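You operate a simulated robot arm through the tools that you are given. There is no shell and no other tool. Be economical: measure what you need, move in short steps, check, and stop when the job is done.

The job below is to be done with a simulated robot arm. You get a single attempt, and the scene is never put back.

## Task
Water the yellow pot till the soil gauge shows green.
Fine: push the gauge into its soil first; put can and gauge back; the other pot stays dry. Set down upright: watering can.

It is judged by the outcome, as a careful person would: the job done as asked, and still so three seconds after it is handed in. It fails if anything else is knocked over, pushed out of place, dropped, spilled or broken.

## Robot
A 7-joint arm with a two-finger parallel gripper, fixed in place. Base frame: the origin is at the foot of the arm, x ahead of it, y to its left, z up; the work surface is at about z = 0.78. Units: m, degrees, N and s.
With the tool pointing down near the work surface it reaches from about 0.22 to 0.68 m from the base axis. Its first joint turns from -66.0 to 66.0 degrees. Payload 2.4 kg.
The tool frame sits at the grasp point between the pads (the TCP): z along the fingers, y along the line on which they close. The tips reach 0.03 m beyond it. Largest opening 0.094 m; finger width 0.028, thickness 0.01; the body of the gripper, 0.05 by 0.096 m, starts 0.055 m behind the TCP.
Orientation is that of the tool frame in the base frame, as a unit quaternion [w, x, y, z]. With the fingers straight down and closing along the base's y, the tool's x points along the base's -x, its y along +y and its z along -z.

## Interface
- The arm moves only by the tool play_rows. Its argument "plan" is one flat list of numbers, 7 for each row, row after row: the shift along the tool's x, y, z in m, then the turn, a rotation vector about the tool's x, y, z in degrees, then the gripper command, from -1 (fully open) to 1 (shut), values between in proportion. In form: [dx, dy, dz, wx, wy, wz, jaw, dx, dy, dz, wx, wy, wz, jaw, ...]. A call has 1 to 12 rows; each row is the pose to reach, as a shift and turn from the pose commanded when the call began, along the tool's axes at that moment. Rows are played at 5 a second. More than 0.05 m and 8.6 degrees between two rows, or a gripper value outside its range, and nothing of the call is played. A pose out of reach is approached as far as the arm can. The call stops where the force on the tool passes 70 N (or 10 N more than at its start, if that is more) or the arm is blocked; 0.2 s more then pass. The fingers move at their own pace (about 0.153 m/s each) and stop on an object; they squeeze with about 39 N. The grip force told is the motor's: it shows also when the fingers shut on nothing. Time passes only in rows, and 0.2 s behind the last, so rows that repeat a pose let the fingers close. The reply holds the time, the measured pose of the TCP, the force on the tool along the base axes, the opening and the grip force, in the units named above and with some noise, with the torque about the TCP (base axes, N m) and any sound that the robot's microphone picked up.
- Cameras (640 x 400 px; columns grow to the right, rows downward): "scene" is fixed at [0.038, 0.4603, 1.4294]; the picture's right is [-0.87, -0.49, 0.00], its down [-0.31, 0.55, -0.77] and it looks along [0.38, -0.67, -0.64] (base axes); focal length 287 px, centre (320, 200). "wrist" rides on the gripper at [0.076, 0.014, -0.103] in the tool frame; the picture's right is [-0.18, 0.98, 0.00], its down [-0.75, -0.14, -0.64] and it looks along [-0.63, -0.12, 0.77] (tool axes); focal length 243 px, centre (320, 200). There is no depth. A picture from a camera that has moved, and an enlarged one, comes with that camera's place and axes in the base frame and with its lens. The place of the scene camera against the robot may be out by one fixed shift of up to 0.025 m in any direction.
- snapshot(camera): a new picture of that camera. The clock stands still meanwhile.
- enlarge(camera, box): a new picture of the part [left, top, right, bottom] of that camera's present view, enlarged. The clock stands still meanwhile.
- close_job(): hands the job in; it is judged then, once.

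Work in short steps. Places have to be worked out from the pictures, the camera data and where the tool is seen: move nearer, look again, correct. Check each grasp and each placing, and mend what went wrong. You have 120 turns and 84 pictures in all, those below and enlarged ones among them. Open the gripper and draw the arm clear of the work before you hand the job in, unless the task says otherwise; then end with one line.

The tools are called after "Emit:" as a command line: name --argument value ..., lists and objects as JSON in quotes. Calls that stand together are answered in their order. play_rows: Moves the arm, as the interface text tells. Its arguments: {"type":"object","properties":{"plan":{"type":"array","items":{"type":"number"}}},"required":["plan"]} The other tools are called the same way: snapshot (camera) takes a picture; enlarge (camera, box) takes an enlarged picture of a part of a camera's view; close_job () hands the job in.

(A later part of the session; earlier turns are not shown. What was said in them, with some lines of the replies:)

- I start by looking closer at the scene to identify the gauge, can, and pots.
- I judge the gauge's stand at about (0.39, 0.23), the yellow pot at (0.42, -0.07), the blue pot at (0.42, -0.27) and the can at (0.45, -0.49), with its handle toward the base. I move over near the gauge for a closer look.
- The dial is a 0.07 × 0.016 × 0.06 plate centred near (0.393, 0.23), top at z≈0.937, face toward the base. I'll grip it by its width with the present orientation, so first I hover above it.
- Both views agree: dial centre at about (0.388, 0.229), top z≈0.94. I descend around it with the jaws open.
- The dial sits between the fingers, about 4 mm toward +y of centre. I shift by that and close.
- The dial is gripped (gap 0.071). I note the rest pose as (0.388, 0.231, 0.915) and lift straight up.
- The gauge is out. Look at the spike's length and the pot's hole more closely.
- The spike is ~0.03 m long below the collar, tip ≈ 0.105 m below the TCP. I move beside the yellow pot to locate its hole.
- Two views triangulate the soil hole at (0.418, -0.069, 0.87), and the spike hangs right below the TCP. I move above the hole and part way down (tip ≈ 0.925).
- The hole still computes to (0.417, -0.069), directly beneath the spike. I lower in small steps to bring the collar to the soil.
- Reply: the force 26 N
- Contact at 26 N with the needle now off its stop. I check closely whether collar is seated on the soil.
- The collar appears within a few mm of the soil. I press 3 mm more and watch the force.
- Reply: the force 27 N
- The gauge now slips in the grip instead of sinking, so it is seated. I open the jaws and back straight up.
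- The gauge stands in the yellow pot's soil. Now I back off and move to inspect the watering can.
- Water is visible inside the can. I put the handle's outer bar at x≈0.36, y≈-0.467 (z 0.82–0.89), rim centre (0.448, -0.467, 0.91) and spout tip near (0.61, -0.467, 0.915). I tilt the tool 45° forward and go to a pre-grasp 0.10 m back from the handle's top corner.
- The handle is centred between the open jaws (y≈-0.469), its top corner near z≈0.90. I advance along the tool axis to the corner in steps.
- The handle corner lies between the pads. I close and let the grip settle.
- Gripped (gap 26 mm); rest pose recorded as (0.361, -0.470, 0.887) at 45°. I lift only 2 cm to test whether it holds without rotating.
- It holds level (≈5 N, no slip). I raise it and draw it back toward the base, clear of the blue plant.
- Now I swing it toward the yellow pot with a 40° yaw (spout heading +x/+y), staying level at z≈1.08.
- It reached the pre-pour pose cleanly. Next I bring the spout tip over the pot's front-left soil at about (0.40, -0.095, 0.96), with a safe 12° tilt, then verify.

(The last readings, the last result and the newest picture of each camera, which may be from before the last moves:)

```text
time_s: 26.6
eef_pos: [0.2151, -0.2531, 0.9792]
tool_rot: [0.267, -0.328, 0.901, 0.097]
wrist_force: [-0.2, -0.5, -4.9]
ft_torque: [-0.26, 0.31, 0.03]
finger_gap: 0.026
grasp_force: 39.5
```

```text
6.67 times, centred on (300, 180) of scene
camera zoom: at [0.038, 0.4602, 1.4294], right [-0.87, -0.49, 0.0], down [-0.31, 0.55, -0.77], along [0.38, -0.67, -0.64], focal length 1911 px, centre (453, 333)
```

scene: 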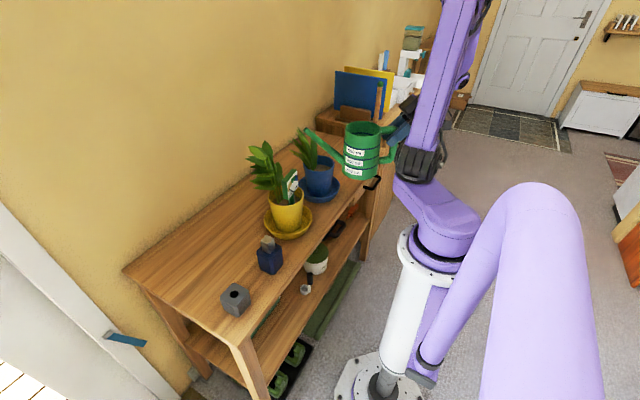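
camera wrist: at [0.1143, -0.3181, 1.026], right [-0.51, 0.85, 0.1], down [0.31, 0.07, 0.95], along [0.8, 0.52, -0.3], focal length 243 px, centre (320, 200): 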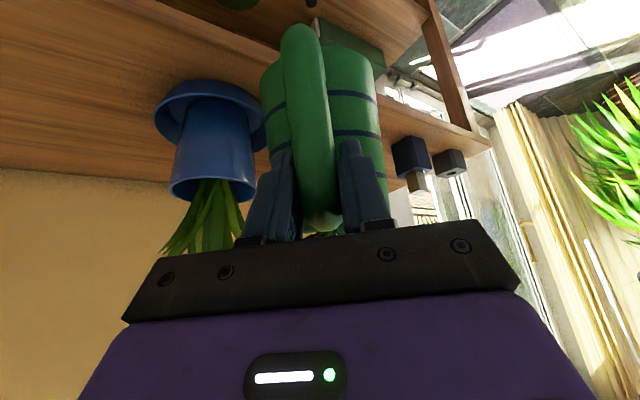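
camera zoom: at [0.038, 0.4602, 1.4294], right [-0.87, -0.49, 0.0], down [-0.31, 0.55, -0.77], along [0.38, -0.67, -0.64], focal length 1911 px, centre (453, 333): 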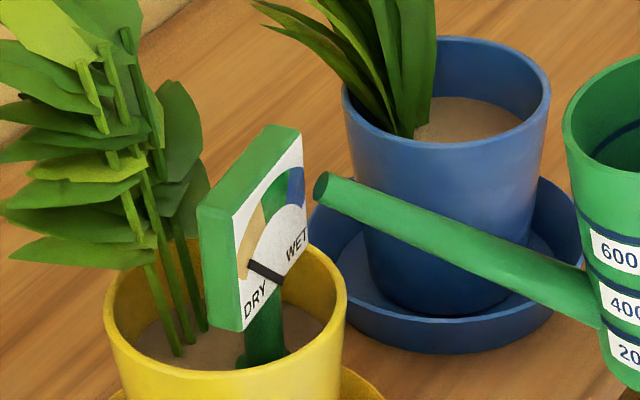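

The tip measures about (0.407, -0.092, 0.96), just in front of the dial's corner. I shift it slightly back to (0.397, -0.090, 0.938) while increasing tilt to 20°, then look for flow.

Emit:
play_rows --plan '[-0.0018, 0.0034, -0.0038, 0, 1, 0, 1, -0.0036, 0.0068, -0.0076, 0, 4.5, 0, 1, -0.0055, 0.0068, -0.0114, 0, 8, 0, 1, -0.0055, 0.0068, -0.0114, 0, 8, 0, 1]'

Emit:
enlarge --camera "scene" --box '[250, 140, 350, 230]'

```text
time_s: 27.6
eef_pos: [0.2075, -0.249, 0.994]
tool_rot: [0.203, -0.335, 0.917, 0.074]
wrist_force: [0.6, 0.5, -5.7]
ft_torque: [-0.23, 0.29, 0.0]
finger_gap: 0.0259
grasp_force: 39.7
```

```text
4.44 times, centred on (300, 185) of scene
camera zoom: at [0.038, 0.4603, 1.4294], right [-0.87, -0.49, 0.0], down [-0.31, 0.55, -0.77], along [0.38, -0.67, -0.64], focal length 1274 px, centre (409, 267)
```

zoom: 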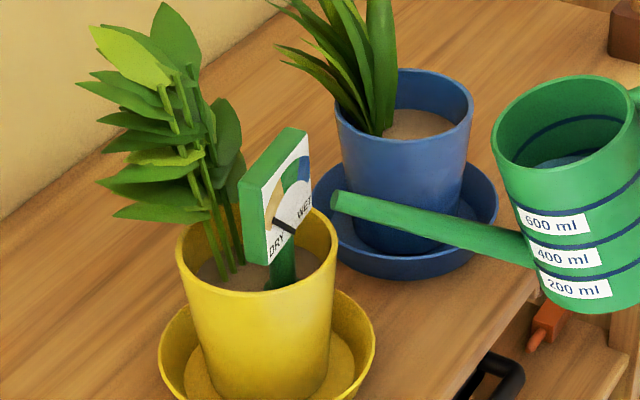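

The tip sits only above the pot's rim edge, so it must go further in; turning the heading to ~52° also keeps the stream more parallel to the dial. I pivot to put the tip at about (0.404, -0.084, 0.936).

Emit:
play_rows --plan '[-0.0032, -0.0128, 0.0025, -1.27, 0, -2.72, 1, -0.0064, -0.0256, 0.005, -2.53, 0, -5.44, 1, -0.0096, -0.0383, 0.0074, -3.8, 0, -8.16, 1, -0.0128, -0.0511, 0.0099, -5.07, 0, -10.88, 1, -0.0128, -0.0511, 0.0099, -5.07, 0, -10.88, 1]'

Emit:
enlarge --camera "scene" --box '[250, 140, 350, 230]'

```text
time_s: 28.8
eef_pos: [0.2513, -0.2773, 0.9899]
tool_rot: [0.195, -0.428, 0.877, 0.095]
wrist_force: [-0.7, 0.5, -6.1]
ft_torque: [-0.26, 0.19, -0.01]
finger_gap: 0.0261
grasp_force: 38.9
```

```text
4.44 times, centred on (300, 185) of scene
camera zoom: at [0.038, 0.4602, 1.4294], right [-0.87, -0.49, 0.0], down [-0.31, 0.55, -0.77], along [0.38, -0.67, -0.64], focal length 1274 px, centre (409, 267)
```

zoom: 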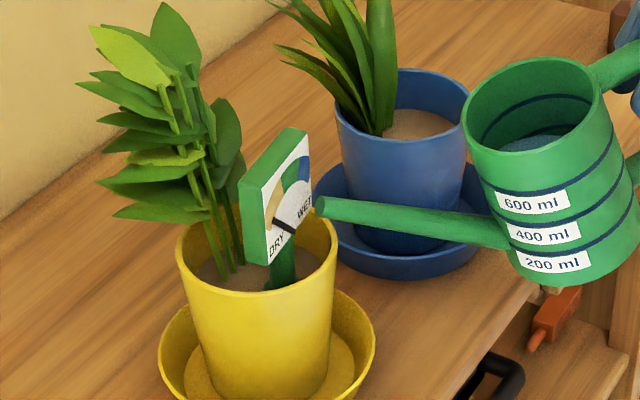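

The tip is over the inside of the pot now, in front of the dial, and nothing flows at 20°. I tilt about the tip to 24° and look for water.

Emit:
play_rows --plan '[-0.007, 0, -0.0062, 0, 2, 0, 1, -0.0139, 0, -0.0124, 0, 4, 0, 1, -0.0139, 0, -0.0124, 0, 4, 0, 1]'

Emit:
enlarge --camera "scene" --box '[250, 140, 350, 230]'

```text
time_s: 29.6
eef_pos: [0.257, -0.2705, 1.0074]
tool_rot: [0.164, -0.43, 0.884, 0.081]
wrist_force: [-0.6, 0.8, -5.6]
ft_torque: [-0.25, 0.22, -0.01]
finger_gap: 0.0261
grasp_force: 38.6
```

```text
4.44 times, centred on (300, 185) of scene
camera zoom: at [0.038, 0.4603, 1.4294], right [-0.87, -0.49, 0.0], down [-0.31, 0.55, -0.77], along [0.38, -0.67, -0.64], focal length 1274 px, centre (409, 267)
```

zoom: 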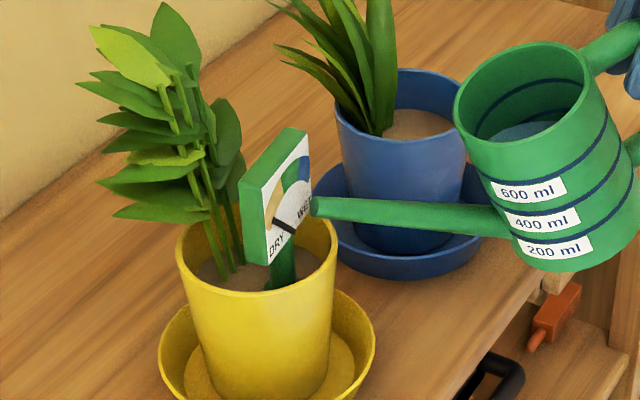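

No flow at 24° and the needle is unchanged. I continue to 29° about the tip.

Emit:
play_rows --plan '[-0.007, 0, -0.0084, 0, 2.5, 0, 1, -0.014, 0, -0.0168, 0, 5, 0, 1, -0.014, 0, -0.0168, 0, 5, 0, 1]'

Emit:
enlarge --camera "scene" --box '[250, 140, 350, 230]'

```text
time_s: 30.4
eef_pos: [0.2614, -0.2634, 1.0274]
tool_rot: [0.125, -0.434, 0.89, 0.062]
wrist_force: [-0.2, -0.2, -5.2]
ft_torque: [-0.21, 0.18, 0.01]
finger_gap: 0.0261
grasp_force: 38.8
```

```text
4.44 times, centred on (300, 185) of scene
camera zoom: at [0.038, 0.4603, 1.4294], right [-0.87, -0.49, 0.0], down [-0.31, 0.55, -0.77], along [0.38, -0.67, -0.64], focal length 1274 px, centre (409, 267)
```

zoom: 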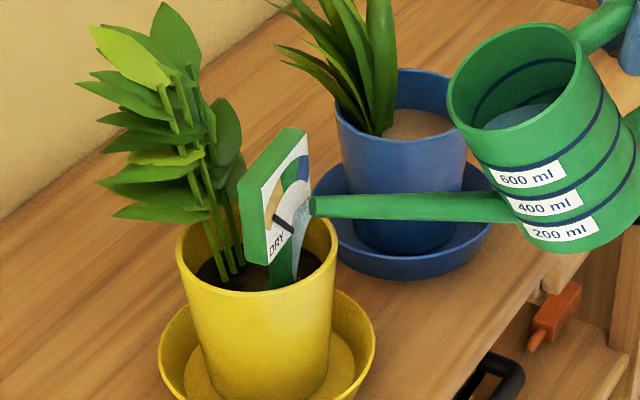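

Water is flowing into the yellow pot and the soil is darkening. I hold briefly and check the needle.

Emit:
play_rows --plan '[0, 0, 0, 0, 0, 0, 1, 0, 0, 0, 0, 0, 0, 1]'

Emit:
enlarge --camera "scene" --box '[260, 150, 330, 220]'

```text
time_s: 31.0
eef_pos: [0.2617, -0.2656, 1.0279]
tool_rot: [0.125, -0.435, 0.89, 0.062]
wrist_force: [-0.2, 0.0, -6.2]
ft_torque: [-0.22, 0.18, 0.02]
finger_gap: 0.026
grasp_force: 39.2
```

```text
5.71 times, centred on (295, 185) of scene
camera zoom: at [0.038, 0.4602, 1.4294], right [-0.87, -0.49, 0.0], down [-0.31, 0.55, -0.77], along [0.38, -0.67, -0.64], focal length 1638 px, centre (463, 286)
```

zoom: 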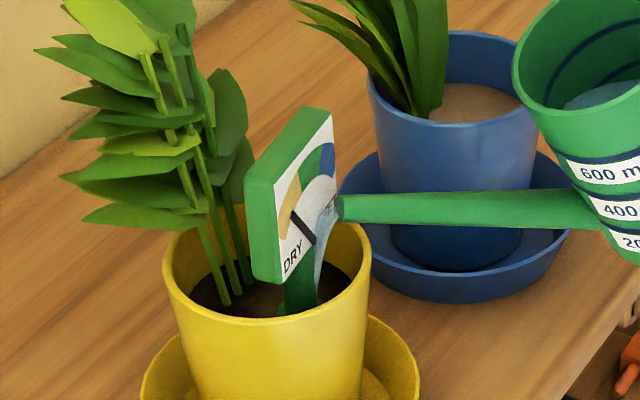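

The stream lands inside and the needle is rising through tan. Hold about 1 s more.

Emit:
play_rows --plan '[0, 0, 0, 0, 0, 0, 1, 0, 0, 0, 0, 0, 0, 1, 0, 0, 0, 0, 0, 0, 1, 0, 0, 0, 0, 0, 0, 1]'

Emit:
enlarge --camera "scene" --box '[260, 150, 330, 220]'

```text
time_s: 32.0
eef_pos: [0.2632, -0.2637, 1.0286]
tool_rot: [0.125, -0.434, 0.89, 0.062]
wrist_force: [-0.2, -0.1, -5.2]
ft_torque: [-0.22, 0.2, 0.02]
finger_gap: 0.0261
grasp_force: 39.3
```

```text
5.71 times, centred on (295, 185) of scene
camera zoom: at [0.038, 0.4602, 1.4294], right [-0.87, -0.49, 0.0], down [-0.31, 0.55, -0.77], along [0.38, -0.67, -0.64], focal length 1638 px, centre (463, 286)
```

zoom: 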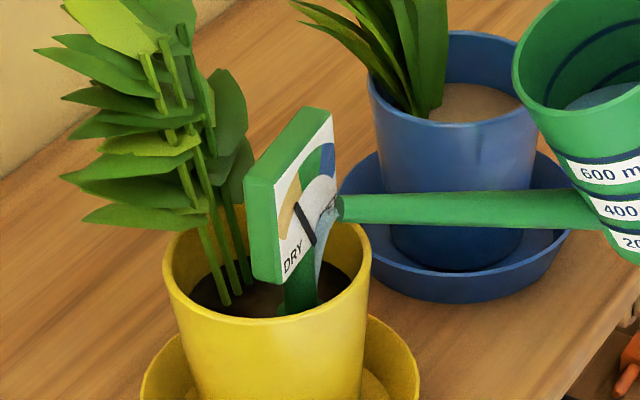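

The needle is nearing the tan/green border. Hold another second.

Emit:
play_rows --plan '[0, 0, 0, 0, 0, 0, 1, 0, 0, 0, 0, 0, 0, 1, 0, 0, 0, 0, 0, 0, 1, 0, 0, 0, 0, 0, 0, 1]'

Emit:
enlarge --camera "scene" --box '[270, 160, 310, 205]'

```text
time_s: 33.0
eef_pos: [0.2619, -0.2649, 1.028]
tool_rot: [0.125, -0.435, 0.89, 0.061]
wrist_force: [0.0, 0.1, -4.6]
ft_torque: [-0.19, 0.14, 0.05]
finger_gap: 0.0261
grasp_force: 38.9
```

```text
8.89 times, centred on (290, 182) of scene
camera zoom: at [0.038, 0.4602, 1.4294], right [-0.87, -0.49, 0.0], down [-0.31, 0.55, -0.77], along [0.38, -0.67, -0.64], focal length 2548 px, centre (587, 356)
```

zoom: 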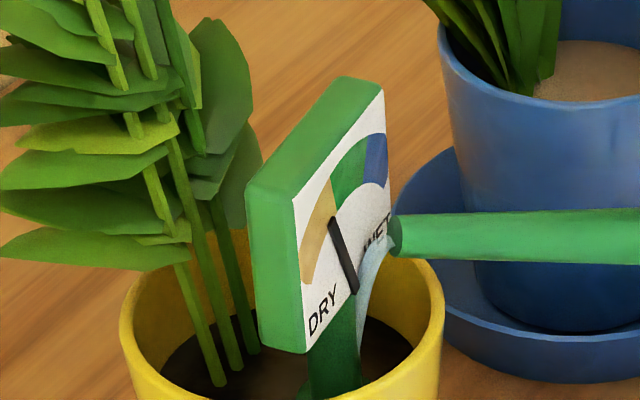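

The needle is just at the tan/green border. Hold ~0.8 s more to get well into green.

Emit:
play_rows --plan '[0, 0, 0, 0, 0, 0, 1, 0, 0, 0, 0, 0, 0, 1, 0, 0, 0, 0, 0, 0, 1]'

Emit:
enlarge --camera "scene" --box '[270, 160, 310, 205]'

```text
time_s: 33.8
eef_pos: [0.2603, -0.2641, 1.0283]
tool_rot: [0.125, -0.434, 0.89, 0.061]
wrist_force: [0.2, 0.1, -4.7]
ft_torque: [-0.17, 0.14, 0.0]
finger_gap: 0.026
grasp_force: 39.3
```

```text
8.89 times, centred on (290, 182) of scene
camera zoom: at [0.038, 0.4602, 1.4294], right [-0.87, -0.49, 0.0], down [-0.31, 0.55, -0.77], along [0.38, -0.67, -0.64], focal length 2548 px, centre (587, 356)
```

zoom: 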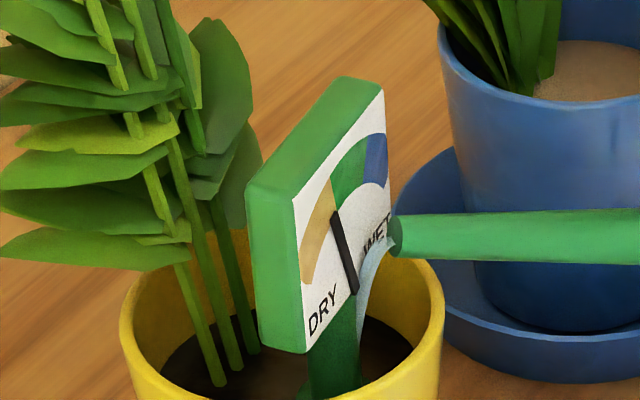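

The needle creeps just at green's edge; flow has slowed. Hold another ~1.2 s.

Emit:
play_rows --plan '[0, 0, 0, 0, 0, 0, 1, 0, 0, 0, 0, 0, 0, 1, 0, 0, 0, 0, 0, 0, 1, 0, 0, 0, 0, 0, 0, 1, 0, 0, 0, 0, 0, 0, 1]'

Emit:
enlarge --camera "scene" --box '[270, 160, 310, 205]'

```text
time_s: 35.0
eef_pos: [0.2609, -0.2643, 1.0286]
tool_rot: [0.125, -0.435, 0.89, 0.061]
wrist_force: [-0.4, 0.6, -4.4]
ft_torque: [-0.2, 0.14, 0.01]
finger_gap: 0.026
grasp_force: 39.2
```

```text
8.89 times, centred on (290, 182) of scene
camera zoom: at [0.038, 0.4602, 1.4294], right [-0.87, -0.49, 0.0], down [-0.31, 0.55, -0.77], along [0.38, -0.67, -0.64], focal length 2548 px, centre (587, 356)
```

zoom: 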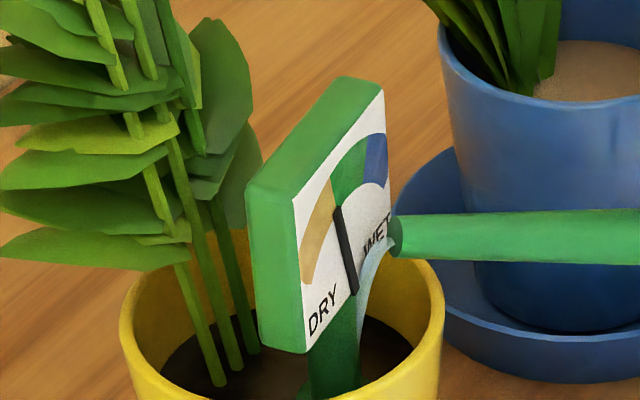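

The needle has just entered green but with little margin, and the flow is weak. I tilt 1.5° more about the tip and hold about a second.

Emit:
play_rows --plan '[-0.0042, 0, -0.0053, 0, 1.5, 0, 1, -0.0042, 0, -0.0053, 0, 1.5, 0, 1, -0.0042, 0, -0.0053, 0, 1.5, 0, 1, -0.0042, 0, -0.0053, 0, 1.5, 0, 1]'

Emit:
enlarge --camera "scene" --box '[270, 160, 310, 205]'

```text
time_s: 36.0
eef_pos: [0.2635, -0.264, 1.0351]
tool_rot: [0.114, -0.435, 0.892, 0.055]
wrist_force: [0.4, 0.1, -4.1]
ft_torque: [-0.17, 0.14, 0.0]
finger_gap: 0.026
grasp_force: 38.4
```

```text
8.89 times, centred on (290, 182) of scene
camera zoom: at [0.038, 0.4603, 1.4294], right [-0.87, -0.49, 0.0], down [-0.31, 0.55, -0.77], along [0.38, -0.67, -0.64], focal length 2548 px, centre (587, 356)
```

zoom: 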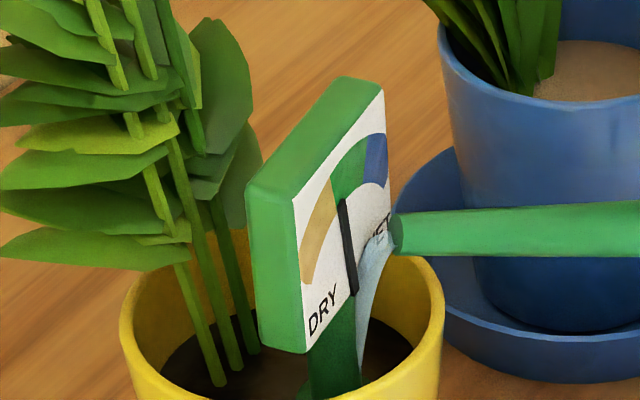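

The needle is clearly in green. I untilt promptly about the tip to stop the flow.

Emit:
play_rows --plan '[0.0103, 0, 0.0157, 0, -4.25, 0, 1, 0.0206, 0, 0.0313, 0, -8.5, 0, 1, 0.0206, 0, 0.0313, 0, -8.5, 0, 1, 0.0206, 0, 0.0313, 0, -8.5, 0, 1]'

Emit:
enlarge --camera "scene" --box '[265, 155, 325, 215]'

```text
time_s: 37.0
eef_pos: [0.256, -0.2735, 0.9987]
tool_rot: [0.179, -0.429, 0.881, 0.088]
wrist_force: [-0.2, 0.1, -4.4]
ft_torque: [-0.24, 0.18, -0.02]
finger_gap: 0.0261
grasp_force: 39.0
```

```text
6.67 times, centred on (295, 185) of scene
camera zoom: at [0.038, 0.4602, 1.4294], right [-0.87, -0.49, 0.0], down [-0.31, 0.55, -0.77], along [0.38, -0.67, -0.64], focal length 1911 px, centre (487, 300)
```

zoom: 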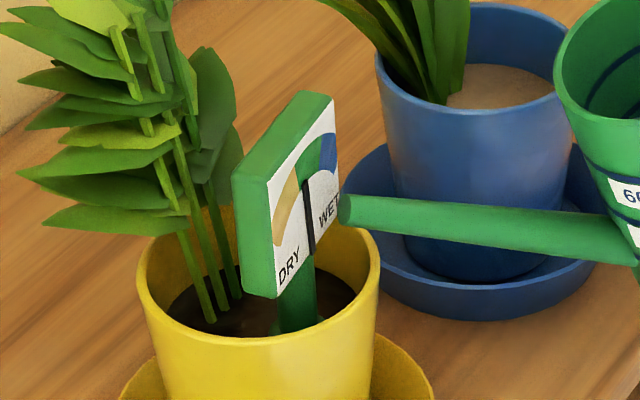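

Flow has stopped and the needle reads green. I level the can while backing off and rising, then check the needle once more.

Emit:
play_rows --plan '[-0.0009, 0, -0.0214, 0, -5.5, 0, 1, -0.0018, 0, -0.0427, 0, -11, 0, 1, -0.0027, 0, -0.064, 0, -16.5, 0, 1, -0.0036, 0, -0.0854, 0, -22, 0, 1, -0.0036, 0, -0.0854, 0, -22, 0, 1]'

Emit:
snapshot --camera "scene"

Emit:
enlarge --camera "scene" --box '[265, 155, 325, 215]'

```text
time_s: 38.2
eef_pos: [0.2376, -0.2969, 1.0792]
tool_rot: [0.345, -0.405, 0.83, 0.168]
wrist_force: [0.2, -0.4, -6.0]
ft_torque: [-0.37, 0.23, 0.01]
finger_gap: 0.0262
grasp_force: 39.5
```

```text
25 pictures are left
```

scene: 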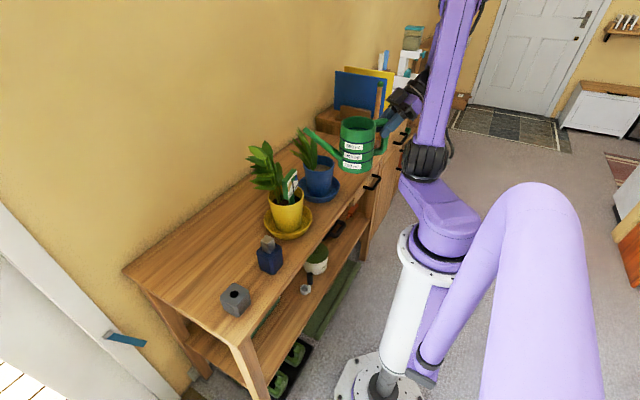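

```text
6.67 times, centred on (295, 185) of scene
camera zoom: at [0.038, 0.4602, 1.4294], right [-0.87, -0.49, 0.0], down [-0.31, 0.55, -0.77], along [0.38, -0.67, -0.64], focal length 1911 px, centre (487, 300)
```

zoom: 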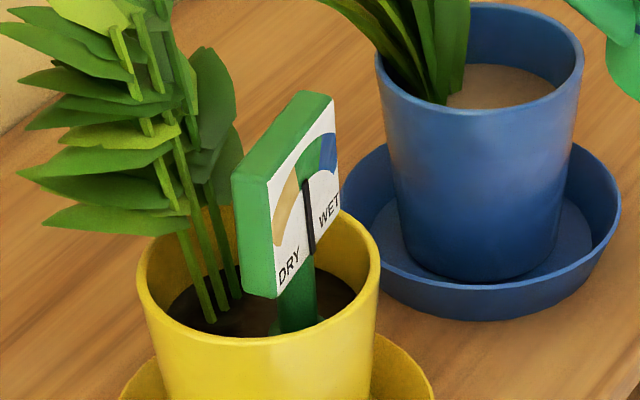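

The needle is stable in green and the blue pot is dry. I swing the can back, level, to above its original spot's approach position.

Emit:
play_rows --plan '[0.0102, -0.0136, -0.0136, 4.596, 0, 4.596, 1, 0.0204, -0.0272, -0.0271, 9.19, 0, 9.19, 1, 0.0306, -0.0408, -0.0407, 13.79, 0, 13.79, 1, 0.0408, -0.0545, -0.0543, 18.385, 0, 18.385, 1, 0.051, -0.068, -0.0678, 22.98, 0, 22.98, 1, 0.0613, -0.0817, -0.0814, 27.58, 0, 27.58, 1, 0.0715, -0.0953, -0.0949, 32.17, 0, 32.17, 1, 0.0817, -0.1089, -0.1085, 36.77, 0, 36.77, 1, 0.0817, -0.1089, -0.1085, 36.77, 0, 36.77, 1]'

```text
time_s: 40.2
eef_pos: [0.2394, -0.4701, 1.0994]
tool_rot: [0.383, 0.0, 0.924, 0.0]
wrist_force: [-0.2, 0.0, -4.9]
ft_torque: [0.0, 0.42, 0.0]
finger_gap: 0.0256
grasp_force: 39.2
```

Pose matches the original orientation. I move it forward and down to ~2 cm above the resting height.

Emit:
play_rows --plan '[-0.004, 0, 0.039, 0, 0, 0, 1, -0.008, 0, 0.078, 0, 0, 0, 1, -0.012, 0, 0.117, 0, 0, 0, 1, -0.0158, 0, 0.1564, 0, 0, 0, 1, 0.001, 0, 0.173, 0, 0, 0, 1, 0.018, 0, 0.19, 0, 0, 0, 1, 0.035, 0, 0.207, 0, 0, 0, 1, 0.0511, 0, 0.2233, 0, 0, 0, 1, 0.0511, 0, 0.2233, 0, 0, 0, 1]'

Emit:
enlarge --camera "scene" --box '[310, 100, 430, 200]'

```text
time_s: 42.2
eef_pos: [0.3604, -0.469, 0.9054]
tool_rot: [0.383, 0.0, 0.924, 0.0]
wrist_force: [0.6, 0.4, -4.8]
ft_torque: [0.03, 0.39, 0.01]
finger_gap: 0.026
grasp_force: 39.1
```

```text
4.00 times, centred on (370, 150) of scene
camera zoom: at [0.038, 0.4602, 1.4295], right [-0.87, -0.49, 0.0], down [-0.31, 0.55, -0.77], along [0.38, -0.67, -0.64], focal length 1146 px, centre (120, 400)
```

zoom: 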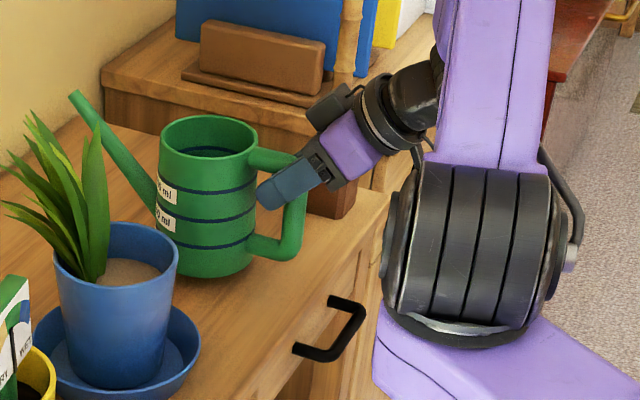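

It matches the earlier lift picture. Lower the last ~18 mm gently.

Emit:
play_rows --plan '[0.005, 0, 0.005, 0, 0, 0, 1, 0.009, 0, 0.009, 0, 0, 0, 1, 0.0115, 0, 0.0115, 0, 0, 0, 1, 0.0128, 0, 0.0128, 0, 0, 0, 1, 0.0128, 0, 0.0128, 0, 0, 0, 1]'

Emit:
enlarge --camera "scene" --box '[310, 100, 430, 200]'

```text
time_s: 43.4
eef_pos: [0.3613, -0.4714, 0.8885]
tool_rot: [0.383, 0.0, 0.924, -0.001]
wrist_force: [-4.5, -1.9, 9.8]
ft_torque: [0.03, -1.09, -0.04]
finger_gap: 0.0256
grasp_force: 39.3
```

```text
4.00 times, centred on (370, 150) of scene
camera zoom: at [0.0377, 0.4604, 1.4294], right [-0.87, -0.49, 0.0], down [-0.31, 0.55, -0.77], along [0.38, -0.67, -0.64], focal length 1146 px, centre (120, 400)
```

zoom: 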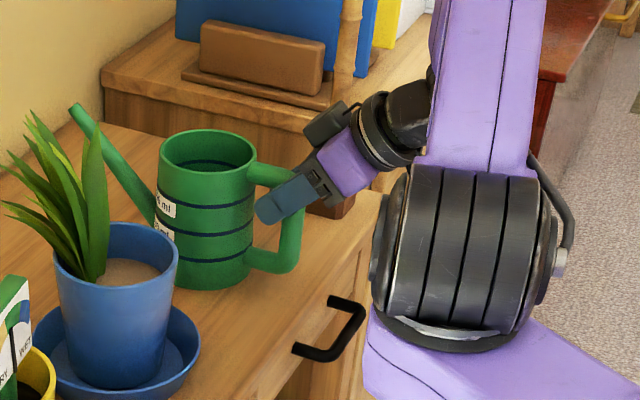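

It is down on the table (net +10 N). I ease off half a millimetre, open, and withdraw straight along the tool axis.

Emit:
play_rows --plan '[-0.0005, 0, -0.0005, 0, 0, 0, 1, -0.0005, 0, -0.0005, 0, 0, 0, 0.5, -0.0005, 0, -0.0005, 0, 0, 0, 0, -0.0005, 0, -0.0005, 0, 0, 0, -1, -0.0005, 0, -0.0005, 0, 0, 0, -1, -0.0005, 0, -0.03, 0, 0, 0, -1, -0.0005, 0, -0.065, 0, 0, 0, -1, -0.0005, 0, -0.1, 0, 0, 0, -1, -0.0005, 0, -0.1, 0, 0, 0, -1]'

Emit:
enlarge --camera "scene" --box '[280, 100, 400, 220]'

Emit:
snapshot --camera "wrist"

```text
time_s: 45.4
eef_pos: [0.2925, -0.4701, 0.9596]
tool_rot: [0.383, 0.001, 0.924, 0.0]
wrist_force: [-0.8, 0.1, -0.3]
ft_torque: [-0.02, 0.0, 0.04]
finger_gap: 0.0938
grasp_force: 0.0
```

```text
3.33 times, centred on (340, 160) of scene
camera zoom: at [0.038, 0.4603, 1.4294], right [-0.87, -0.49, 0.0], down [-0.31, 0.55, -0.77], along [0.38, -0.67, -0.64], focal length 955 px, centre (253, 333)
```

zoom: 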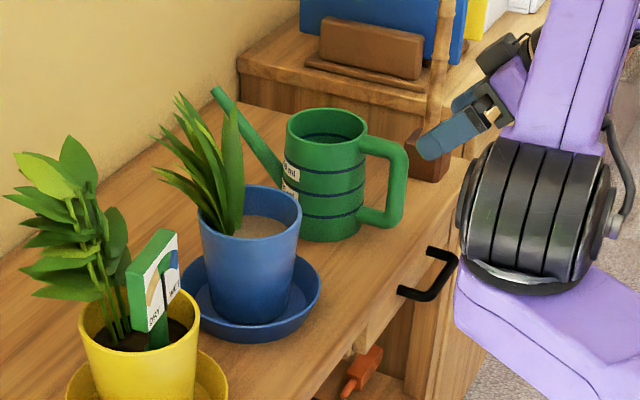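

```text
20 pictures are left
camera wrist: at [0.1658, -0.4547, 0.9788], right [0.13, 0.98, 0.13], down [0.08, -0.14, 0.99], along [0.99, -0.12, -0.1], focal length 243 px, centre (320, 200)
```

wrist: 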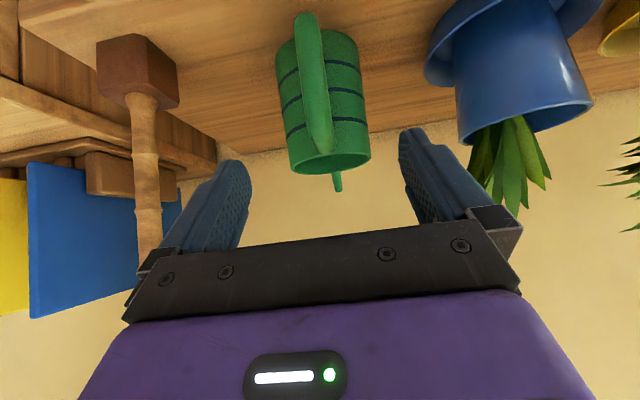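

The can is back upright in its place. I return the tool to pointing down, up and clear of the pots.

Emit:
play_rows --plan '[-0.0197, 0.0117, -0.018, 0, 7.5, 0, -1, -0.0395, 0.0233, -0.0359, 0, 15, 0, -1, -0.0592, 0.035, -0.0539, 0, 22.5, 0, -1, -0.0789, 0.0467, -0.0719, 0, 30, 0, -1, -0.0987, 0.0583, -0.0898, 0, 37.5, 0, -1, -0.1184, 0.07, -0.1078, 0, 45, 0, -1, -0.1184, 0.07, -0.1078, 0, 45, 0, -1]'

```text
time_s: 47.0
eef_pos: [0.2993, -0.3987, 1.1179]
tool_rot: [0.0, -0.001, 1.0, 0.0]
wrist_force: [-0.1, 0.8, -0.2]
ft_torque: [-0.02, 0.02, -0.01]
finger_gap: 0.0942
grasp_force: 0.2
```

Move over to the gauge in the yellow pot and look.

Emit:
play_rows --plan '[0, 0.047, 0, 0, 0, 0, -1, 0, 0.094, 0, 0, 0, 0, -1, 0, 0.141, 0, 0, 0, 0, -1, 0, 0.188, 0, 0, 0, 0, -1, -0.01, 0.235, 0, 0, 0, 0, -1, -0.03, 0.28, 0.01, 0, 0, 0, -1, -0.06, 0.315, 0.02, 0, 0, 0, -1, -0.09, 0.332, 0.028, 0, 0, 0, -1, -0.09, 0.332, 0.028, 0, 0, 0, -1]'

Emit:
enlarge --camera "wrist" --box '[230, 20, 430, 200]'

```text
refused: row 6 steps farther than a row can; nothing moved
```

```text
2.22 times, centred on (330, 110) of wrist
camera zoom: at [0.2229, -0.3836, 1.2217], right [0.18, 0.98, 0.0], down [0.75, -0.14, 0.64], along [0.63, -0.12, -0.77], focal length 539 px, centre (298, 400)
```

zoom: 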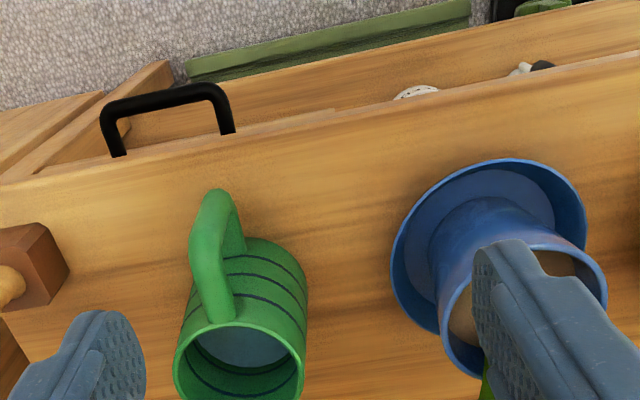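

One row was too long; I replay with shorter steps.

Emit:
play_rows --plan '[0, 0.045, 0, 0, 0, 0, -1, 0, 0.09, 0, 0, 0, 0, -1, 0, 0.135, 0, 0, 0, 0, -1, 0, 0.18, 0, 0, 0, 0, -1, -0.01, 0.223, 0, 0, 0, 0, -1, -0.025, 0.263, 0.005, 0, 0, 0, -1, -0.045, 0.298, 0.015, 0, 0, 0, -1, -0.07, 0.325, 0.022, 0, 0, 0, -1, -0.09, 0.332, 0.028, 0, 0, 0, -1, -0.09, 0.332, 0.028, 0, 0, 0, -1]'

Emit:
enlarge --camera "wrist" --box '[230, 20, 430, 200]'

```text
time_s: 49.2
eef_pos: [0.3886, -0.0671, 1.0889]
tool_rot: [-0.001, 0.0, 1.0, 0.001]
wrist_force: [1.0, 0.3, -0.4]
ft_torque: [-0.01, 0.0, 0.0]
finger_gap: 0.0939
grasp_force: 0.0
```

```text
2.22 times, centred on (330, 110) of wrist
camera zoom: at [0.3132, -0.0517, 1.1928], right [0.18, 0.98, 0.0], down [0.75, -0.14, 0.64], along [0.63, -0.12, -0.77], focal length 539 px, centre (298, 400)
```

zoom: 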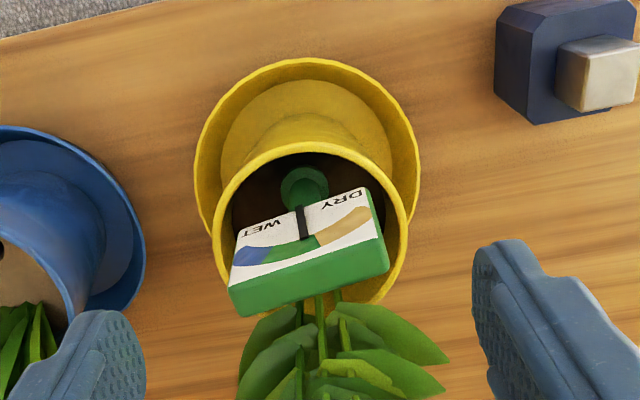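

The needle reads green in this view too. The dial is yawed about +9° and centred near (0.422, -0.069), so I match that yaw and hover above it.

Emit:
play_rows --plan '[-0.0167, -0.001, 0.02, 0, 0, -4.5, -1, -0.0334, -0.002, 0.04, 0, 0, -9, -1, -0.0334, -0.002, 0.059, 0, 0, -9, -1, -0.0334, -0.002, 0.059, 0, 0, -9, -1]'

Emit:
snapshot --camera "wrist"

```text
time_s: 50.2
eef_pos: [0.4215, -0.0705, 1.029]
tool_rot: [0.0, -0.078, 0.997, 0.0]
wrist_force: [-0.9, 0.9, 0.9]
ft_torque: [0.02, 0.0, -0.03]
finger_gap: 0.0938
grasp_force: 0.1
```

```text
17 pictures are left
camera wrist: at [0.3448, -0.0677, 1.1331], right [0.03, 1.0, 0.0], down [0.77, -0.02, 0.64], along [0.64, -0.02, -0.77], focal length 243 px, centre (320, 200)
```

wrist: 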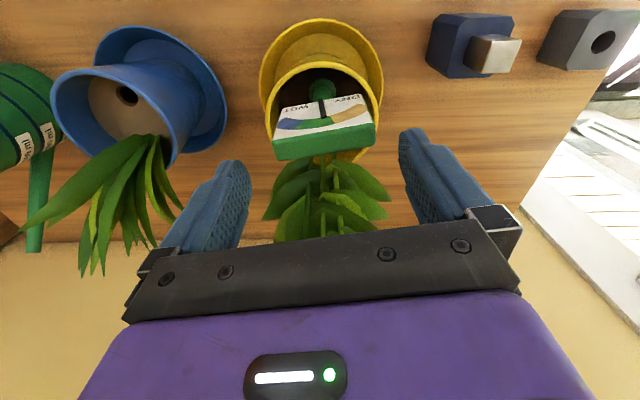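

Yaw matches and the dial lies centred between the fingers. I lower to z≈0.95 with jaws open.

Emit:
play_rows --plan '[0, 0.002, 0.025, 0, 0, 0, -1, 0, 0.002, 0.05, 0, 0, 0, -1, 0, 0.002, 0.079, 0, 0, 0, -1, 0, 0.002, 0.079, 0, 0, 0, -1]'

Emit:
snapshot --camera "wrist"

```text
time_s: 51.2
eef_pos: [0.4195, -0.0678, 0.9511]
tool_rot: [0.0, -0.078, 0.997, 0.0]
wrist_force: [0.9, -0.1, 0.0]
ft_torque: [-0.02, 0.02, 0.0]
finger_gap: 0.0944
grasp_force: 0.0
```

```text
16 pictures are left
camera wrist: at [0.3423, -0.0654, 1.0544], right [0.03, 1.0, 0.0], down [0.77, -0.02, 0.64], along [0.64, -0.02, -0.77], focal length 243 px, centre (320, 200)
```

wrist: 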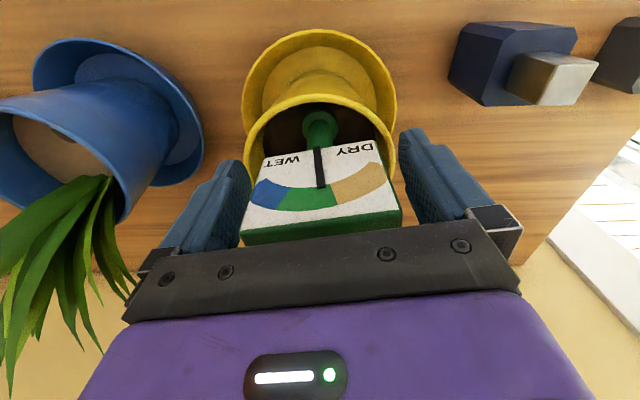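

The needle is plainly in green, and the dial is between the pads. Close the grip.

Emit:
play_rows --plan '[0, 0, 0, 0, 0, 0, 0, 0, 0, 0, 0, 0, 0, 0.6, 0, 0, 0, 0, 0, 0, 1, 0, 0, 0, 0, 0, 0, 1, 0, 0, 0, 0, 0, 0, 1]'

Emit:
snapshot --camera "wrist"

```text
time_s: 52.4
eef_pos: [0.4197, -0.0689, 0.951]
tool_rot: [0.0, -0.079, 0.997, -0.001]
wrist_force: [-0.6, 0.6, 0.7]
ft_torque: [0.01, 0.0, 0.03]
finger_gap: 0.0694
grasp_force: 39.2
```

```text
15 pictures are left
camera wrist: at [0.3423, -0.0654, 1.0547], right [0.03, 1.0, 0.0], down [0.77, -0.02, 0.64], along [0.64, -0.02, -0.77], focal length 243 px, centre (320, 200)
```

wrist: 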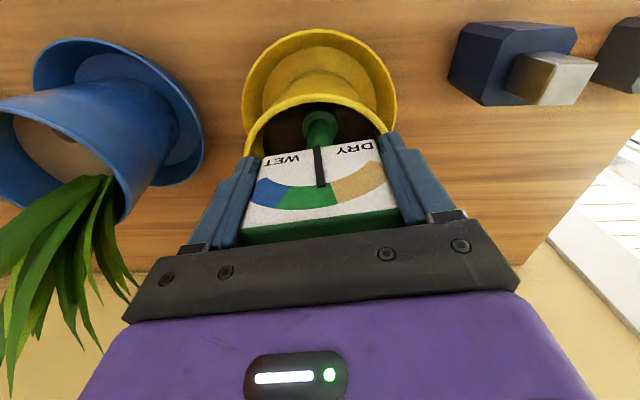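

Gripped squarely (gap 0.069). Lift straight up out of the soil.

Emit:
play_rows --plan '[0, 0, -0.015, 0, 0, 0, 1, 0, 0, -0.03, 0, 0, 0, 1, 0, 0, -0.06, 0, 0, 0, 1, 0, 0, -0.1, 0, 0, 0, 1, 0, 0, -0.14, 0, 0, 0, 1, 0, 0, -0.15, 0, 0, 0, 1, 0, 0, -0.15, 0, 0, 0, 1]'

Emit:
enlarge --camera "scene" --box '[220, 80, 380, 250]'

```text
time_s: 54.0
eef_pos: [0.4201, -0.0687, 1.1021]
tool_rot: [0.0, -0.079, 0.997, 0.001]
wrist_force: [0.5, -0.6, -1.6]
ft_torque: [-0.01, -0.03, -0.04]
finger_gap: 0.0695
grasp_force: 39.1
```

```text
2.35 times, centred on (300, 165) of scene
camera zoom: at [0.038, 0.4603, 1.4294], right [-0.87, -0.49, 0.0], down [-0.31, 0.55, -0.77], along [0.38, -0.67, -0.64], focal length 674 px, centre (367, 282)
```

zoom: 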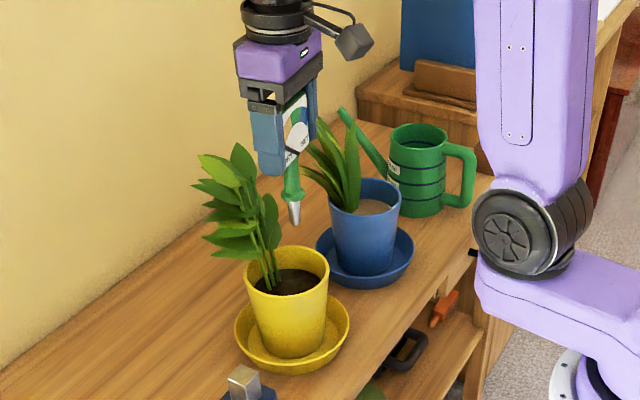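

The gauge is out cleanly. I carry it above its stand at (0.388, 0.232), undoing the yaw.

Emit:
play_rows --plan '[-0.0022, 0.038, 0, 0, 0, 1.1, 1, -0.0044, 0.0755, 0, 0, 0, 2.2, 1, -0.0066, 0.113, 0, 0, 0, 3.4, 1, -0.0088, 0.151, 0.005, 0, 0, 4.5, 1, -0.011, 0.189, 0.015, 0, 0, 5.6, 1, -0.0131, 0.2265, 0.025, 0, 0, 6.8, 1, -0.0153, 0.264, 0.035, 0, 0, 7.9, 1, -0.0175, 0.302, 0.05, 0, 0, 9, 1, -0.0175, 0.302, 0.05, 0, 0, 9, 1]'

Emit:
enlarge --camera "wrist" --box '[240, 20, 400, 150]'

Emit:
enlarge --camera "scene" --box '[160, 170, 300, 320]'

```text
time_s: 56.0
eef_pos: [0.3902, 0.2342, 1.0488]
tool_rot: [0.0, 0.0, 1.0, 0.0]
wrist_force: [-0.4, 0.5, 0.1]
ft_torque: [0.01, -0.02, 0.02]
finger_gap: 0.0695
grasp_force: 38.9
```

```text
3.08 times, centred on (320, 85) of wrist
camera zoom: at [0.3153, 0.2491, 1.1536], right [0.18, 0.98, 0.0], down [0.75, -0.14, 0.64], along [0.63, -0.12, -0.77], focal length 746 px, centre (320, 554)
```

zoom: 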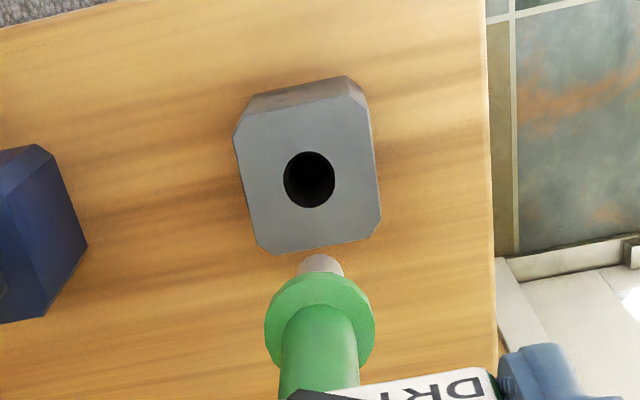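

```text
2.67 times, centred on (230, 245) of scene
camera zoom: at [0.038, 0.4603, 1.4294], right [-0.87, -0.49, 0.0], down [-0.31, 0.55, -0.77], along [0.38, -0.67, -0.64], focal length 764 px, centre (560, 80)
```

zoom: 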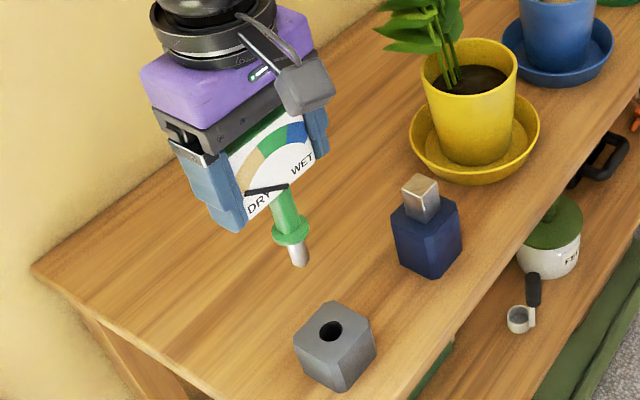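

The hole is at (0.387, 0.231) and the spike hangs at about (0.388, 0.235). I correct 3.5 mm in y and lower until the tip is just above the stand.

Emit:
play_rows --plan '[0.001, -0.0035, 0.0, 0, 0, 0, 1, 0.001, -0.0035, 0.04, 0, 0, 0, 1, 0.001, -0.0035, 0.07, 0, 0, 0, 1, 0.001, -0.0035, 0.085, 0, 0, 0, 1, 0.001, -0.0035, 0.085, 0, 0, 0, 1]'

Emit:
enlarge --camera "wrist" --box '[260, 50, 400, 160]'

Emit:
enlarge --camera "scene" --box '[190, 230, 280, 320]'

```text
time_s: 57.2
eef_pos: [0.3908, 0.231, 0.9657]
tool_rot: [0.0, 0.001, 1.0, 0.0]
wrist_force: [-0.7, -0.4, -1.1]
ft_torque: [0.01, 0.01, 0.03]
finger_gap: 0.0694
grasp_force: 39.0
```

```text
3.64 times, centred on (330, 105) of wrist
camera zoom: at [0.3142, 0.2453, 1.07], right [0.18, 0.98, 0.0], down [0.75, -0.14, 0.64], along [0.63, -0.12, -0.77], focal length 882 px, centre (284, 546)
```

zoom: 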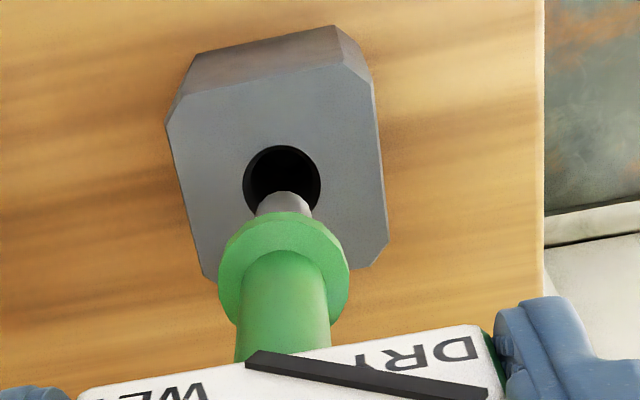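

```text
4.44 times, centred on (235, 275) of scene
camera zoom: at [0.038, 0.4603, 1.4294], right [-0.87, -0.49, 0.0], down [-0.31, 0.55, -0.77], along [0.38, -0.67, -0.64], focal length 1274 px, centre (698, -133)
```

zoom: 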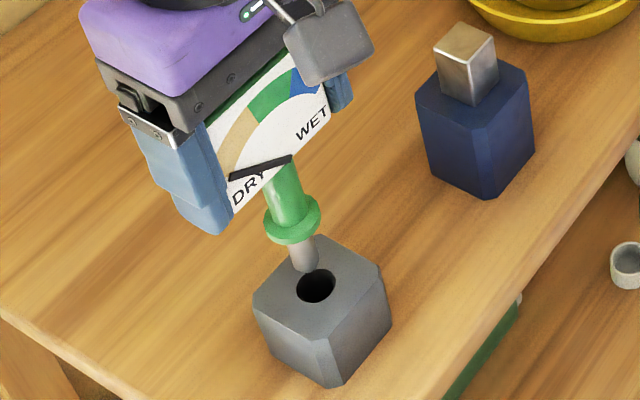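

Aligned within ~2 mm. I nudge 2 mm toward the base and lower into the socket.

Emit:
play_rows --plan '[0.002, 0, 0.01, 0, 0, 0, 1, 0.002, 0, 0.02, 0, 0, 0, 1, 0.002, 0, 0.03, 0, 0, 0, 1, 0.002, 0, 0.038, 0, 0, 0, 1, 0.002, 0, 0.044, 0, 0, 0, 1, 0.002, 0, 0.048, 0, 0, 0, 1, 0.002, 0, 0.048, 0, 0, 0, 1]'

Emit:
enlarge --camera "scene" --box '[190, 230, 280, 320]'

```text
time_s: 58.8
eef_pos: [0.3899, 0.2292, 0.9189]
tool_rot: [0.0, 0.0, 1.0, 0.0]
wrist_force: [-0.5, -0.4, -1.3]
ft_torque: [0.03, -0.02, 0.0]
finger_gap: 0.0696
grasp_force: 38.9
```

```text
4.44 times, centred on (235, 275) of scene
camera zoom: at [0.038, 0.4603, 1.4294], right [-0.87, -0.49, 0.0], down [-0.31, 0.55, -0.77], along [0.38, -0.67, -0.64], focal length 1274 px, centre (698, -133)
```

zoom: 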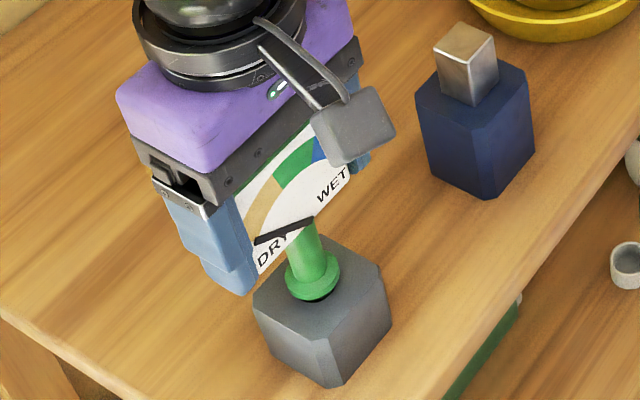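

The spike is in the socket, with the collar still slightly above. Lower a few mm more until contact shows.

Emit:
play_rows --plan '[0.0005, 0, 0.002, 0, 0, 0, 1, 0.0005, 0, 0.004, 0, 0, 0, 1, 0.0005, 0, 0.006, 0, 0, 0, 1, 0.0005, 0, 0.006, 0, 0, 0, 1]'

Emit:
enlarge --camera "scene" --box '[190, 230, 280, 320]'

```text
time_s: 59.8
eef_pos: [0.3883, 0.2312, 0.9129]
tool_rot: [0.001, 0.0, 1.0, 0.0]
wrist_force: [0.2, -0.2, -0.8]
ft_torque: [0.05, -0.01, 0.0]
finger_gap: 0.0694
grasp_force: 38.8
```

```text
4.44 times, centred on (235, 275) of scene
camera zoom: at [0.038, 0.4603, 1.4294], right [-0.87, -0.49, 0.0], down [-0.31, 0.55, -0.77], along [0.38, -0.67, -0.64], focal length 1274 px, centre (698, -133)
```

zoom: 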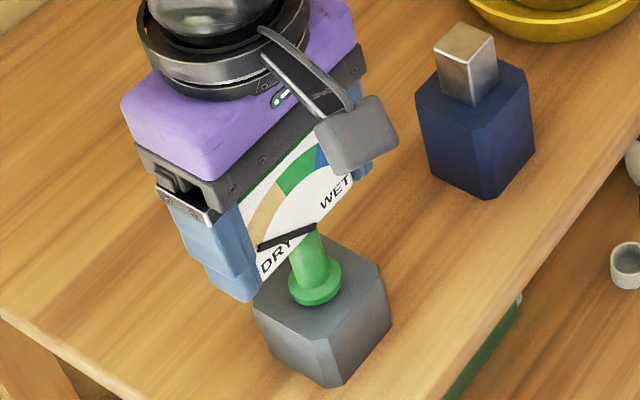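

Emit:
play_rows --plan '[0, 0, 0.001, 0, 0, 0, 1, 0, 0, 0.002, 0, 0, 0, 1, 0, 0, 0.003, 0, 0, 0, 1, 0, 0, 0.003, 0, 0, 0, 1]'

```text
time_s: 60.8
eef_pos: [0.3895, 0.23, 0.909]
tool_rot: [0.0, 0.0, 1.0, 0.001]
wrist_force: [0.5, -0.7, -0.8]
ft_torque: [0.03, -0.01, -0.03]
finger_gap: 0.0693
grasp_force: 39.2
```

Still no contact force at z=0.909; I go down up to 4 mm more and watch.

Emit:
play_rows --plan '[0, 0, 0.001, 0, 0, 0, 1, 0, 0, 0.002, 0, 0, 0, 1, 0, 0, 0.003, 0, 0, 0, 1, 0, 0, 0.003, 0, 0, 0, 1]'

Emit:
enlarge --camera "scene" --box '[205, 255, 275, 320]'

```text
time_s: 61.8
eef_pos: [0.3895, 0.2294, 0.9074]
tool_rot: [0.001, 0.0, 1.0, 0.0]
wrist_force: [-0.4, -2.4, 28.4]
ft_torque: [-0.26, 0.15, -0.01]
finger_gap: 0.0698
grasp_force: 39.0
```

```text
6.15 times, centred on (240, 288) of scene
camera zoom: at [0.0376, 0.46, 1.4295], right [-0.87, -0.49, 0.0], down [-0.31, 0.55, -0.77], along [0.38, -0.67, -0.64], focal length 1764 px, centre (812, -338)
```

zoom: 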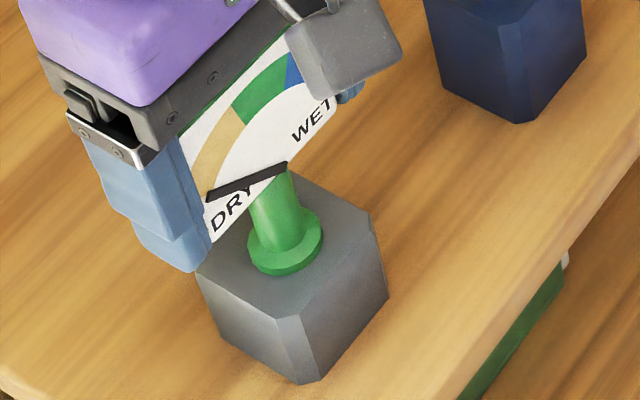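

The collar is now firmly seated on the stand (28 N). I ease up 1 mm, open, and rise straight up.

Emit:
play_rows --plan '[0, 0, -0.001, 0, 0, 0, 1, 0, 0, -0.001, 0, 0, 0, 0.3, 0, 0, -0.001, 0, 0, 0, -0.3, 0, 0, -0.001, 0, 0, 0, -1, 0, 0, -0.001, 0, 0, 0, -1, 0, 0, -0.035, 0, 0, 0, -1, 0, 0, -0.075, 0, 0, 0, -1, 0, 0, -0.12, 0, 0, 0, -1, 0.03, 0, -0.16, 0, 0, 0, -1, 0.04, 0, -0.2, 0, 0, 0, -1, 0.04, 0, -0.2, 0, 0, 0, -1]'

Emit:
snapshot --camera "scene"

Emit:
enlarge --camera "scene" --box '[200, 200, 340, 320]'

```text
time_s: 64.2
eef_pos: [0.3498, 0.2309, 1.1063]
tool_rot: [0.0, 0.0, 1.0, 0.0]
wrist_force: [0.0, -0.2, 0.2]
ft_torque: [-0.01, 0.01, 0.01]
finger_gap: 0.0938
grasp_force: 0.1
```

```text
6 pictures are left
```

scene: 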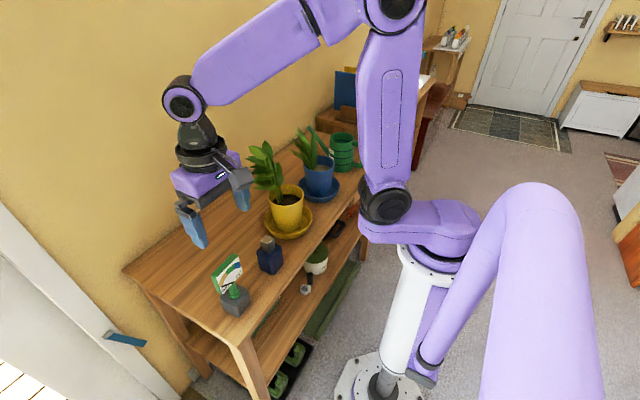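

```text
3.33 times, centred on (270, 260) of scene
camera zoom: at [0.038, 0.4603, 1.4294], right [-0.87, -0.49, 0.0], down [-0.31, 0.55, -0.77], along [0.38, -0.67, -0.64], focal length 955 px, centre (487, 0)
```

zoom: 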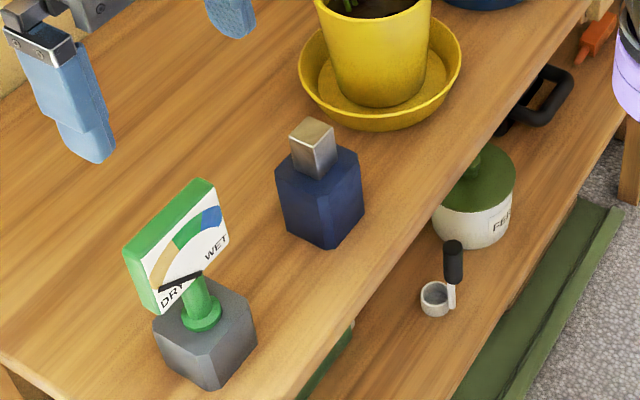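

Everything matches its starting place: the gauge is in its stand, the can is upright in its spot, the yellow pot's soil is wet and the blue pot is dry. The arm is open and clear, so I hand the job in.

Emit:
close_job

```text
The job is handed in.
```

I pushed the gauge into the yellow pot's soil and watered until its needle was clearly in green. The can is back upright in its place, the gauge is back in its stand, and the other pot stayed dry.
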